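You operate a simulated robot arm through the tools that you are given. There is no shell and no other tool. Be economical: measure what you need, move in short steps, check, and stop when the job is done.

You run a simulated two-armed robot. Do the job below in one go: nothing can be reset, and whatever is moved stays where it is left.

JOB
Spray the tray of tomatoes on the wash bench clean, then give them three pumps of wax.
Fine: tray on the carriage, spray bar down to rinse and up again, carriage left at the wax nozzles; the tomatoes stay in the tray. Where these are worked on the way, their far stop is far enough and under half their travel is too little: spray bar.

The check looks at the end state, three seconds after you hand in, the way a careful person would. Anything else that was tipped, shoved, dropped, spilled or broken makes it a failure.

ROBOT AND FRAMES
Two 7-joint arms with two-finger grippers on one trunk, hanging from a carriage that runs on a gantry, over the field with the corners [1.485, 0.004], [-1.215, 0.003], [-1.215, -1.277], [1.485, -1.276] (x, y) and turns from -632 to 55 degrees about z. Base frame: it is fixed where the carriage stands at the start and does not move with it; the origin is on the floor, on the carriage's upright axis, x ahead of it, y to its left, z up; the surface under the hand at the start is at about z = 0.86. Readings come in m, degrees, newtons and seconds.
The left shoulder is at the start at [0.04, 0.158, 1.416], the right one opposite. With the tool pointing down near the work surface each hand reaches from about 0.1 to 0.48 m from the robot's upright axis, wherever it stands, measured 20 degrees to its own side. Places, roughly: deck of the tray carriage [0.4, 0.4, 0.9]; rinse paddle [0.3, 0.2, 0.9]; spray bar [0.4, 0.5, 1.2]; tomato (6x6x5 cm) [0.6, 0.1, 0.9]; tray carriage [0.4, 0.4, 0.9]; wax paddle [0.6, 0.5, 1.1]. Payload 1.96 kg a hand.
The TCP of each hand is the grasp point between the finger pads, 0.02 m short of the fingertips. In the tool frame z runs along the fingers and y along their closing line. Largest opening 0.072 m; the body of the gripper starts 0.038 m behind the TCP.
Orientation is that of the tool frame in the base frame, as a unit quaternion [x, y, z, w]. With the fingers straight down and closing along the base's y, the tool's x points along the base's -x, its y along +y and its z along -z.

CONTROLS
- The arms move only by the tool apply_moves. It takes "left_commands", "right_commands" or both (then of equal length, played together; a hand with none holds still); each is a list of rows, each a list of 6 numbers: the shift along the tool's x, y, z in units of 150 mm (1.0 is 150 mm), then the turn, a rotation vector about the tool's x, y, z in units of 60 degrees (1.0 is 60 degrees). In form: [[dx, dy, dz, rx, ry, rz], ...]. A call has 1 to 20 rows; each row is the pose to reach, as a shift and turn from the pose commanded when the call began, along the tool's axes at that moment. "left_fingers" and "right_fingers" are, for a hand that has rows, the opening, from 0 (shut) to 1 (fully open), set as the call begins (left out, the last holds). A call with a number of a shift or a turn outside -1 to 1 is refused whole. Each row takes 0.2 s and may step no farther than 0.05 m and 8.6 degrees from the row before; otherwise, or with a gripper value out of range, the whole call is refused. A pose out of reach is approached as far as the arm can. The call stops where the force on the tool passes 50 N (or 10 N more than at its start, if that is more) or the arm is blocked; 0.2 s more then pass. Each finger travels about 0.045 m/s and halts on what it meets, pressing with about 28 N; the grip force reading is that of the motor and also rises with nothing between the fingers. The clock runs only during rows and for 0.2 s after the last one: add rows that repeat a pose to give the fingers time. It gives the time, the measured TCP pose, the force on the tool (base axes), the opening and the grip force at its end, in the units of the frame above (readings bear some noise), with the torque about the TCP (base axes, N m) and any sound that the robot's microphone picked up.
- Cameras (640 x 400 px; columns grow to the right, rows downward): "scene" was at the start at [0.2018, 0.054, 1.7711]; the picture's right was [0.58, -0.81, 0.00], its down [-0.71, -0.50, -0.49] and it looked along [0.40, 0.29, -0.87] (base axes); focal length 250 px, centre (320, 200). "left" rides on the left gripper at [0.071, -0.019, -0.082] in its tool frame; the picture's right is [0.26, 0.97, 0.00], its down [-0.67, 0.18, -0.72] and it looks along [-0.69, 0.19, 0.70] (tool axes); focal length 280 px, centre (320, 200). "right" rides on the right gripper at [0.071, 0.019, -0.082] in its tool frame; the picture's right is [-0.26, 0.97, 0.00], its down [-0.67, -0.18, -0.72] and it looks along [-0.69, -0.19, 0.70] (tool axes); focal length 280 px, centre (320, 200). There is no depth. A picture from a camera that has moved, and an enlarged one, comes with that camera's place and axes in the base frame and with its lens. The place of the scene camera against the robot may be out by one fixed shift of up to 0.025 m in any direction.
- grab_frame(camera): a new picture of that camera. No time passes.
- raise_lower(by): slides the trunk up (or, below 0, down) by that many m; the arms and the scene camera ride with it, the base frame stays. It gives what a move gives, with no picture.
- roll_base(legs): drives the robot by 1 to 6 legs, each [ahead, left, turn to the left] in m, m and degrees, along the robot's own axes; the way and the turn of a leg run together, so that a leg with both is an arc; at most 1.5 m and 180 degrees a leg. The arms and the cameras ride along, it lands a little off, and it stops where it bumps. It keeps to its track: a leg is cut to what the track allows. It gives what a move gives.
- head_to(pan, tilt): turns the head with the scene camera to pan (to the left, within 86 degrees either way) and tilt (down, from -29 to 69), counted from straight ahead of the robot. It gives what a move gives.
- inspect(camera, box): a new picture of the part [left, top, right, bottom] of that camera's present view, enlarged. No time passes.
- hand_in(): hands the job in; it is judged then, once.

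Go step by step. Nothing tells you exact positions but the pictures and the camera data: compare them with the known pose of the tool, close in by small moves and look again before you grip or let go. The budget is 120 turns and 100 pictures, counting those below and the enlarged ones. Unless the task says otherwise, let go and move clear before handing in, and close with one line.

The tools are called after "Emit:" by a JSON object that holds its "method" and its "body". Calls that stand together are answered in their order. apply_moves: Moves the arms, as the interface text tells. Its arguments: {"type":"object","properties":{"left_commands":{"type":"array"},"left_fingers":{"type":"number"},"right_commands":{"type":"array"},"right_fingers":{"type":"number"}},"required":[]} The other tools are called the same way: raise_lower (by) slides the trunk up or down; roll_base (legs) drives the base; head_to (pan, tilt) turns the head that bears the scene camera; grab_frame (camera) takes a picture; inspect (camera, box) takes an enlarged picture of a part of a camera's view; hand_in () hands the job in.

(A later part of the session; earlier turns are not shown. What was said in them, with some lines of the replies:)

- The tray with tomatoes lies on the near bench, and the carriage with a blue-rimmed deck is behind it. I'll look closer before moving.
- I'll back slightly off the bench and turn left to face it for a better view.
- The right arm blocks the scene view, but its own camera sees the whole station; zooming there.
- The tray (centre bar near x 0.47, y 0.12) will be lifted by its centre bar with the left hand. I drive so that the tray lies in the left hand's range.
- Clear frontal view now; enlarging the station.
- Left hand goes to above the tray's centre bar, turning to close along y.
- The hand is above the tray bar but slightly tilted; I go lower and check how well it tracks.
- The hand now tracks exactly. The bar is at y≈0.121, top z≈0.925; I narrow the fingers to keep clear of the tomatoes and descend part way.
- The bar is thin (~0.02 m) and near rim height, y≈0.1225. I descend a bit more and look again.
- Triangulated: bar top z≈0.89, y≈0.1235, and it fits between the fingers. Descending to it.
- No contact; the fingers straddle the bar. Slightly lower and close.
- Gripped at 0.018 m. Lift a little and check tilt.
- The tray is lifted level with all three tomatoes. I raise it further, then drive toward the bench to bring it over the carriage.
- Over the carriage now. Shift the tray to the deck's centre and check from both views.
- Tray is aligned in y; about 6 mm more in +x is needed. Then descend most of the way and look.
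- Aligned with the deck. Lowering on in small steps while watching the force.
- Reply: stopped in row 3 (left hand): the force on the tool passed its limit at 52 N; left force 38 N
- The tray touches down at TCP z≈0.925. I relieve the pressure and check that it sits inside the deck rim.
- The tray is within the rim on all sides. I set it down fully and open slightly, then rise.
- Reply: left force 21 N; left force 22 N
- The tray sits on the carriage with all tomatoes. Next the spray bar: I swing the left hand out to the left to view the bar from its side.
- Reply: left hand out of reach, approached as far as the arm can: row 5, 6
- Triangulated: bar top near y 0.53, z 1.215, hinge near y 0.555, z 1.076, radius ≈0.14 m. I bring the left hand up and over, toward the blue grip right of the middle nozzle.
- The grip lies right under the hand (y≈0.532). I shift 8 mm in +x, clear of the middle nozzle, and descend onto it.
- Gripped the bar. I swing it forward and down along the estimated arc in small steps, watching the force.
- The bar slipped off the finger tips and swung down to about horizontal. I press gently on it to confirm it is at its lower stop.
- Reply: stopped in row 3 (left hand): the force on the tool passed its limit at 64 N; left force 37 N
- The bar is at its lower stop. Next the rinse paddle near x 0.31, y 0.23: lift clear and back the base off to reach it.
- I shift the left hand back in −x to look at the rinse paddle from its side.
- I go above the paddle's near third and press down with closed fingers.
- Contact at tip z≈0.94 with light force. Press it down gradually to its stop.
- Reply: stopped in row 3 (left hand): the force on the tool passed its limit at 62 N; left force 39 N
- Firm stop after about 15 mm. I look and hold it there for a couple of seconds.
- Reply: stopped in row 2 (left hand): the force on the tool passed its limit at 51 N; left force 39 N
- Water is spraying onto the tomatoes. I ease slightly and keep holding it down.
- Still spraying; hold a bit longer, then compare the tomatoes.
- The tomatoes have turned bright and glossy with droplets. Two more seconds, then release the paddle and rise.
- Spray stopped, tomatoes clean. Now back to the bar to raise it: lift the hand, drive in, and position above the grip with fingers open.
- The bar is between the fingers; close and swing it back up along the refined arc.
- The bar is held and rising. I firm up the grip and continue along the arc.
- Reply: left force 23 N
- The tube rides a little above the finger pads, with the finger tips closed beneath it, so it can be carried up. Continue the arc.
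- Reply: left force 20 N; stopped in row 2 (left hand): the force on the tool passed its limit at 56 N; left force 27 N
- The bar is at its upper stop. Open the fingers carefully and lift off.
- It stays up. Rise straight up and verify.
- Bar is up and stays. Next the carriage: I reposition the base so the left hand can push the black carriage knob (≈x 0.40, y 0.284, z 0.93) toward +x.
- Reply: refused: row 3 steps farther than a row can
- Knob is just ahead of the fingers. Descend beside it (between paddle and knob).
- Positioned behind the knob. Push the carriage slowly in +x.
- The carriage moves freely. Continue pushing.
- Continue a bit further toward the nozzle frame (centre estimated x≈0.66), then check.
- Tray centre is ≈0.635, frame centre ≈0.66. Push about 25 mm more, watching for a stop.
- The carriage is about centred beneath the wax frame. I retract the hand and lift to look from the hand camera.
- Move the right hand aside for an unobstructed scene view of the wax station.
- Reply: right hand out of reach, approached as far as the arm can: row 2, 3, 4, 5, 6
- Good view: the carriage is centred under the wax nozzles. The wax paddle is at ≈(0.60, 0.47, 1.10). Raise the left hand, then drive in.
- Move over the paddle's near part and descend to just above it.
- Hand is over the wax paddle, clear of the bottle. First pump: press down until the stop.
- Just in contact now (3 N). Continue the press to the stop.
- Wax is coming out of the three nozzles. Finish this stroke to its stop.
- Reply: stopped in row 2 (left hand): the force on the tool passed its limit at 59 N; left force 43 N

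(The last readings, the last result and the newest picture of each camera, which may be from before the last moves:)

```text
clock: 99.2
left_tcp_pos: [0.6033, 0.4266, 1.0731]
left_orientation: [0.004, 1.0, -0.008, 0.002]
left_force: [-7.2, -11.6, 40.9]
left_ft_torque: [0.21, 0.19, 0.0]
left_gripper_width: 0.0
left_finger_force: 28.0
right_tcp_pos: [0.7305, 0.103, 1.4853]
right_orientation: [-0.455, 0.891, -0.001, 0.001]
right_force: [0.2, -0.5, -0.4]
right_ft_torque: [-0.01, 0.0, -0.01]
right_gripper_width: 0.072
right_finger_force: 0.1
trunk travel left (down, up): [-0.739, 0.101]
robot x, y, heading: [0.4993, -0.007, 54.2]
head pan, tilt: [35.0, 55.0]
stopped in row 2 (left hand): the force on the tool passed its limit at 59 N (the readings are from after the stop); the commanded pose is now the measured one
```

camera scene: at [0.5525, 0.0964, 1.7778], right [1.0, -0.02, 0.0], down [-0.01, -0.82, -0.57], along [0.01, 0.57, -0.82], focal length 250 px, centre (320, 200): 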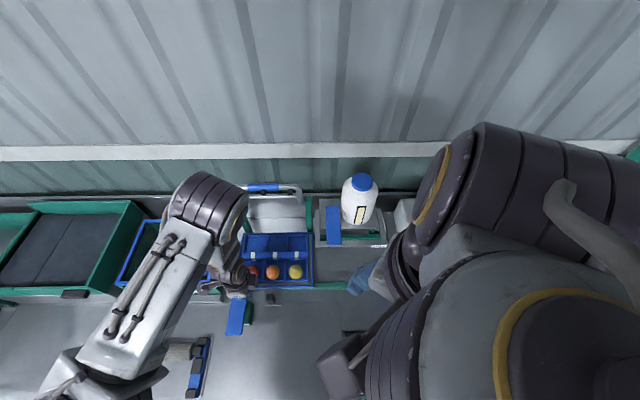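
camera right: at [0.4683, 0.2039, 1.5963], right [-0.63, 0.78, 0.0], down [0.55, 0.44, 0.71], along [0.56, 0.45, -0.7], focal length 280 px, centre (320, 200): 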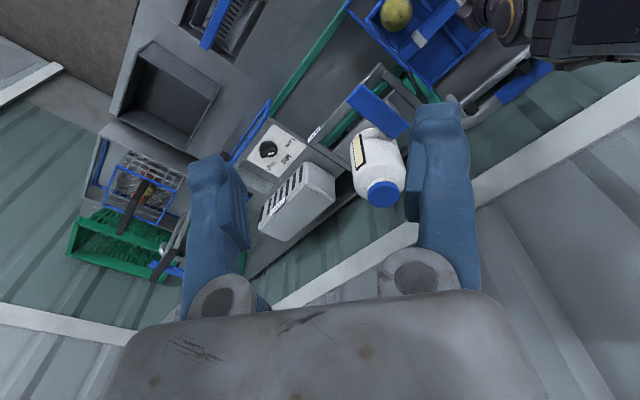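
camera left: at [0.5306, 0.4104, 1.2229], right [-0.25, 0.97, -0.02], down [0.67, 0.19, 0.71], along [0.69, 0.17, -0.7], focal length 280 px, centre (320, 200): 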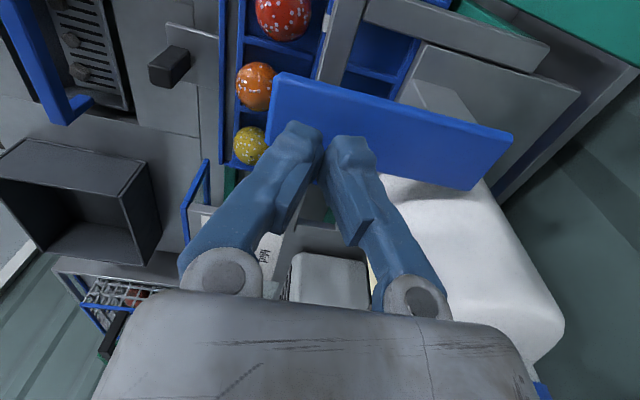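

Stop reached at z 1.073. Release fully above the contact height (1.10).

Emit:
{"method": "apply_moves", "body": {"left_commands": [[0, 0, -0.1, 0, 0, 0], [0, 0, -0.2, 0, 0, 0], [0, 0, -0.3, 0, 0, 0], [0, 0, -0.3, 0, 0, 0], [0, 0, -0.3, 0, 0, 0], [0, 0, -0.3, 0, 0, 0]]}}

Emit:
{"method": "inspect", "body": {"camera": "scene", "box": [270, 200, 430, 330]}}

Emit:
{"method": "grab_frame", "body": {"camera": "left"}}

```text
clock: 100.6
left_tcp_pos: [0.6042, 0.4287, 1.1161]
left_orientation: [0.004, 1.0, -0.009, 0.002]
left_force: [-0.4, 0.2, -0.2]
left_ft_torque: [-0.02, 0.02, 0.0]
left_gripper_width: 0.0
left_finger_force: 28.4
right_tcp_pos: [0.7315, 0.1026, 1.4842]
right_orientation: [-0.454, 0.891, 0.0, 0.001]
right_force: [-0.6, -0.2, 0.7]
right_ft_torque: [0.03, 0.0, -0.02]
right_gripper_width: 0.072
right_finger_force: 0.1
trunk travel left (down, up): [-0.739, 0.101]
robot x, y, heading: [0.4973, -0.0019, 54.2]
head pan, tilt: [35.0, 55.0]
```

```text
3.08 times, centred on (350, 265) of scene
camera zoom: at [0.5801, 0.2115, 1.7778], right [1.0, -0.01, 0.0], down [-0.01, -0.82, -0.57], along [0.01, 0.57, -0.82], focal length 770 px, centre (228, 0)
```

zoom: 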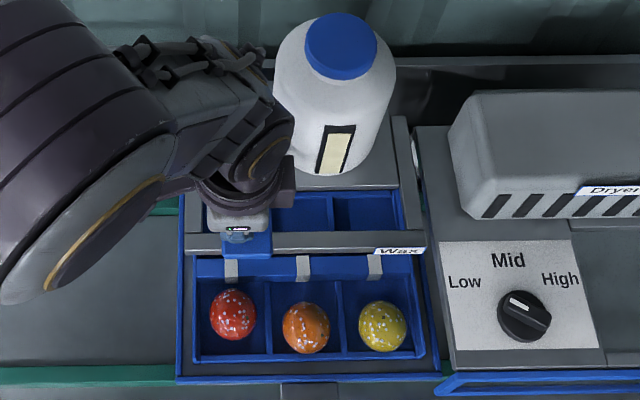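

```text
14 pictures are left
camera left: at [0.5312, 0.4102, 1.1977], right [-0.25, 0.97, -0.02], down [0.67, 0.19, 0.71], along [0.69, 0.17, -0.7], focal length 280 px, centre (320, 200)
```

left: 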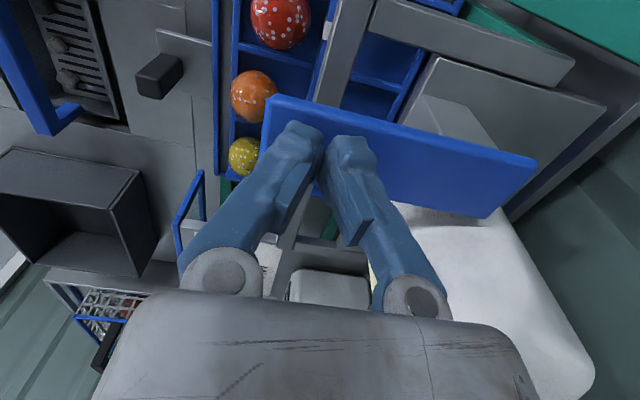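

The paddle has sprung back and the flow stopped. Second pump: down, hold, up.

Emit:
{"method": "apply_moves", "body": {"left_commands": [[0, 0, 0.08, 0, 0, 0], [0, 0, 0.16, 0, 0, 0], [0, 0, 0.23, 0, 0, 0], [0, 0, 0.27, 0, 0, 0], [0, 0, 0.29, 0, 0, 0], [0, 0, 0.29, 0, 0, 0], [0, 0, 0.29, 0, 0, 0]]}}

Emit:
{"method": "inspect", "body": {"camera": "scene", "box": [270, 200, 430, 330]}}

```text
clock: 102.2
left_tcp_pos: [0.6037, 0.4282, 1.0733]
left_orientation: [0.004, 1.0, -0.009, 0.002]
left_force: [-2.9, -6.9, 31.9]
left_ft_torque: [0.13, 0.02, 0.11]
left_gripper_width: 0.0001
left_finger_force: 27.6
right_tcp_pos: [0.7307, 0.1024, 1.485]
right_orientation: [-0.454, 0.891, 0.0, 0.0]
right_force: [-0.4, 0.7, -0.7]
right_ft_torque: [0.02, 0.0, -0.01]
right_gripper_width: 0.0722
right_finger_force: 0.0
trunk travel left (down, up): [-0.739, 0.101]
robot x, y, heading: [0.4959, -0.0046, 54.3]
head pan, tilt: [35.0, 55.0]
```

```text
3.08 times, centred on (350, 265) of scene
camera zoom: at [0.5801, 0.2118, 1.7782], right [1.0, -0.01, 0.0], down [-0.01, -0.82, -0.57], along [0.01, 0.57, -0.82], focal length 770 px, centre (228, 0)
```

zoom: 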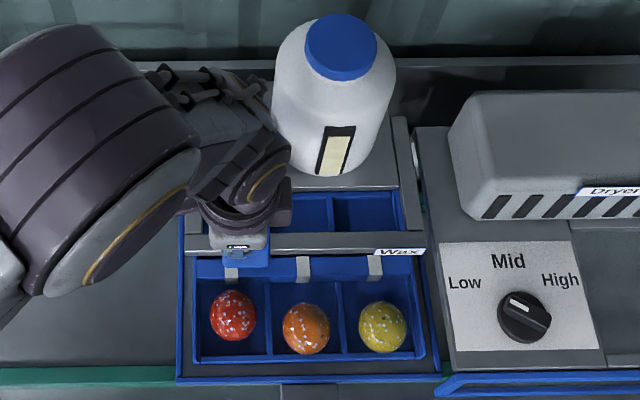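

At the stop; the puff has likely already ended. Release, then do the third pump and look immediately.

Emit:
{"method": "apply_moves", "body": {"left_commands": [[0, 0, -0.1, 0, 0, 0], [0, 0, -0.2, 0, 0, 0], [0, 0, -0.3, 0, 0, 0], [0, 0, -0.3, 0, 0, 0], [0, 0, -0.3, 0, 0, 0], [0, 0, -0.3, 0, 0, 0]]}}

Emit:
{"method": "inspect", "body": {"camera": "left", "box": [200, 0, 560, 240]}}

```text
clock: 103.6
left_tcp_pos: [0.604, 0.4278, 1.1196]
left_orientation: [0.003, 1.0, -0.009, 0.002]
left_force: [0.5, 0.6, -0.7]
left_ft_torque: [-0.01, 0.0, 0.0]
left_gripper_width: 0.0
left_finger_force: 27.8
right_tcp_pos: [0.7305, 0.1027, 1.4845]
right_orientation: [-0.455, 0.89, 0.001, 0.0]
right_force: [0.3, 0.3, 0.4]
right_ft_torque: [0.02, 0.0, -0.02]
right_gripper_width: 0.0721
right_finger_force: 0.0
trunk travel left (down, up): [-0.739, 0.101]
robot x, y, heading: [0.4964, -0.0035, 54.2]
head pan, tilt: [35.0, 55.0]
```

```text
1.67 times, centred on (380, 120) of left
camera zoom: at [0.5309, 0.4106, 1.1993], right [-0.25, 0.97, -0.02], down [0.67, 0.19, 0.71], along [0.69, 0.17, -0.7], focal length 467 px, centre (220, 333)
```

zoom: 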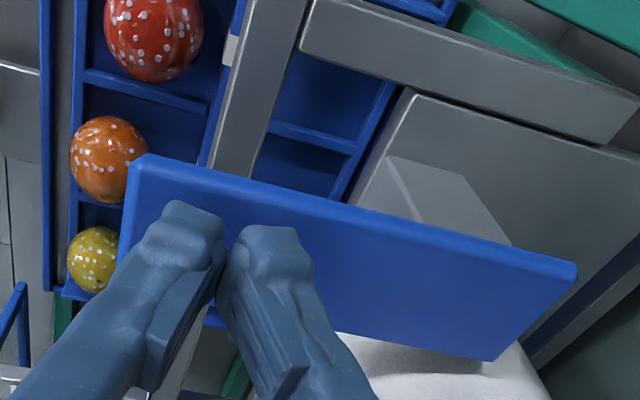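

Third pump, same stroke, without hold.

Emit:
{"method": "apply_moves", "body": {"left_commands": [[0, 0, 0.08, 0, 0, 0], [0, 0, 0.16, 0, 0, 0], [0, 0, 0.22, 0, 0, 0], [0, 0, 0.3, 0, 0, 0]]}}

Emit:
{"method": "inspect", "body": {"camera": "scene", "box": [270, 200, 430, 330]}}

```text
clock: 104.6
left_tcp_pos: [0.604, 0.4284, 1.0732]
left_orientation: [0.004, 1.0, -0.008, 0.002]
left_force: [-3.4, -4.1, 19.8]
left_ft_torque: [0.12, 0.09, 0.02]
left_gripper_width: 0.0
left_finger_force: 28.1
right_tcp_pos: [0.7317, 0.102, 1.4858]
right_orientation: [-0.455, 0.89, -0.001, 0.001]
right_force: [-0.6, 0.5, -0.1]
right_ft_torque: [-0.03, -0.01, 0.01]
right_gripper_width: 0.0717
right_finger_force: 0.1
trunk travel left (down, up): [-0.739, 0.101]
robot x, y, heading: [0.4977, -0.0061, 54.2]
head pan, tilt: [35.0, 55.0]
```

```text
3.08 times, centred on (350, 265) of scene
camera zoom: at [0.58, 0.2117, 1.7783], right [1.0, -0.01, 0.0], down [-0.01, -0.82, -0.57], along [0.01, 0.57, -0.82], focal length 770 px, centre (228, 0)
```

zoom: 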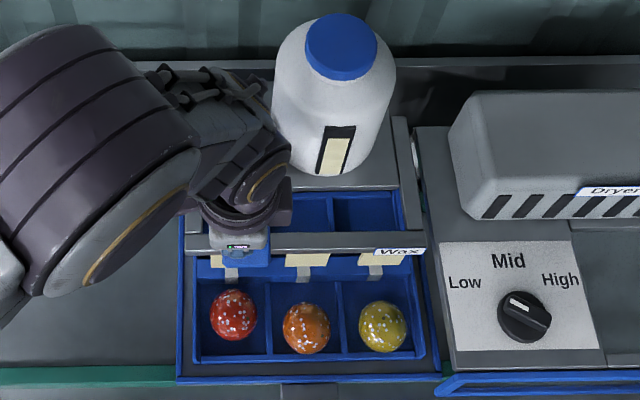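

The puff shows again, so all three strokes delivered wax. Release, rise clear and back off.

Emit:
{"method": "apply_moves", "body": {"left_commands": [[0, 0, -0.15, 0, 0, 0], [0, 0, -0.35, 0, 0, 0], [0, 0, -0.6, 0, 0, 0], [0, 0, -0.85, 0, 0, 0], [0, 0, -1.0, 0, 0, 0], [0, 0, -1.0, 0, 0, 0]]}}

Emit:
{"method": "roll_base", "body": {"legs": [[-0.2, -0.02, 0]]}}

Emit:
{"method": "grab_frame", "body": {"camera": "scene"}}

Emit:
{"method": "inspect", "body": {"camera": "scene", "box": [220, 140, 440, 310]}}

```text
clock: 106.0
left_tcp_pos: [0.6041, 0.4293, 1.2227]
left_orientation: [0.004, 1.0, -0.009, 0.002]
left_force: [-0.5, -0.1, -0.3]
left_ft_torque: [-0.01, 0.0, 0.01]
left_gripper_width: 0.0
left_finger_force: 28.0
right_tcp_pos: [0.7302, 0.1022, 1.484]
right_orientation: [-0.455, 0.891, 0.0, 0.0]
right_force: [-0.5, 0.0, 0.4]
right_ft_torque: [0.02, -0.02, -0.01]
right_gripper_width: 0.0721
right_finger_force: 0.0
trunk travel left (down, up): [-0.739, 0.101]
robot x, y, heading: [0.4976, -0.0077, 54.0]
head pan, tilt: [35.0, 55.0]
```

```text
clock: 107.6
left_tcp_pos: [0.5027, 0.2548, 1.2222]
left_orientation: [0.003, 1.0, -0.01, 0.002]
left_force: [-0.5, 0.8, 1.0]
left_ft_torque: [0.0, -0.01, 0.01]
left_gripper_width: 0.0001
left_finger_force: 27.9
right_tcp_pos: [0.6295, -0.0704, 1.4841]
right_orientation: [-0.455, 0.89, 0.0, 0.0]
right_force: [-0.3, -1.3, 0.1]
right_ft_torque: [-0.01, 0.02, 0.03]
right_gripper_width: 0.072
right_finger_force: 0.0
trunk travel left (down, up): [-0.739, 0.101]
robot x, y, heading: [0.4009, -0.182, 54.3]
head pan, tilt: [35.0, 55.0]
```

```text
10 pictures are left
camera scene: at [0.4795, 0.0381, 1.7778], right [1.0, -0.01, 0.0], down [-0.01, -0.82, -0.57], along [0.01, 0.57, -0.82], focal length 250 px, centre (320, 200)
```

scene: 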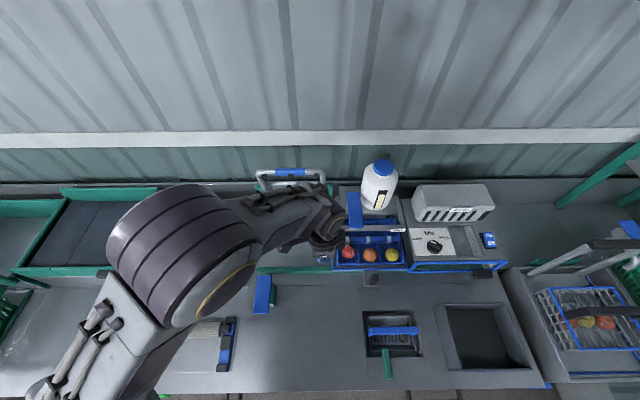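

```text
2.35 times, centred on (330, 225) of scene
camera zoom: at [0.4795, 0.0381, 1.7778], right [1.0, -0.01, 0.0], down [-0.01, -0.82, -0.57], along [0.01, 0.57, -0.82], focal length 589 px, centre (296, 141)
```

zoom: 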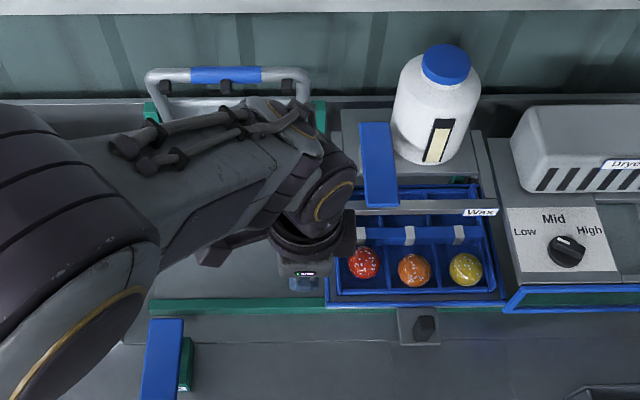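

The tomatoes are clean and waxed in the tray on the carriage at the wax nozzles. The spray bar is up and both hands are clear, so I hand in.

Emit:
{"method": "hand_in", "body": {}}

```text
The job is handed in.
```

The tomatoes were rinsed clean with the spray bar down, the bar is back up, and they got three pumps of wax; they are still in the tray, with the carriage left at the wax nozzles.
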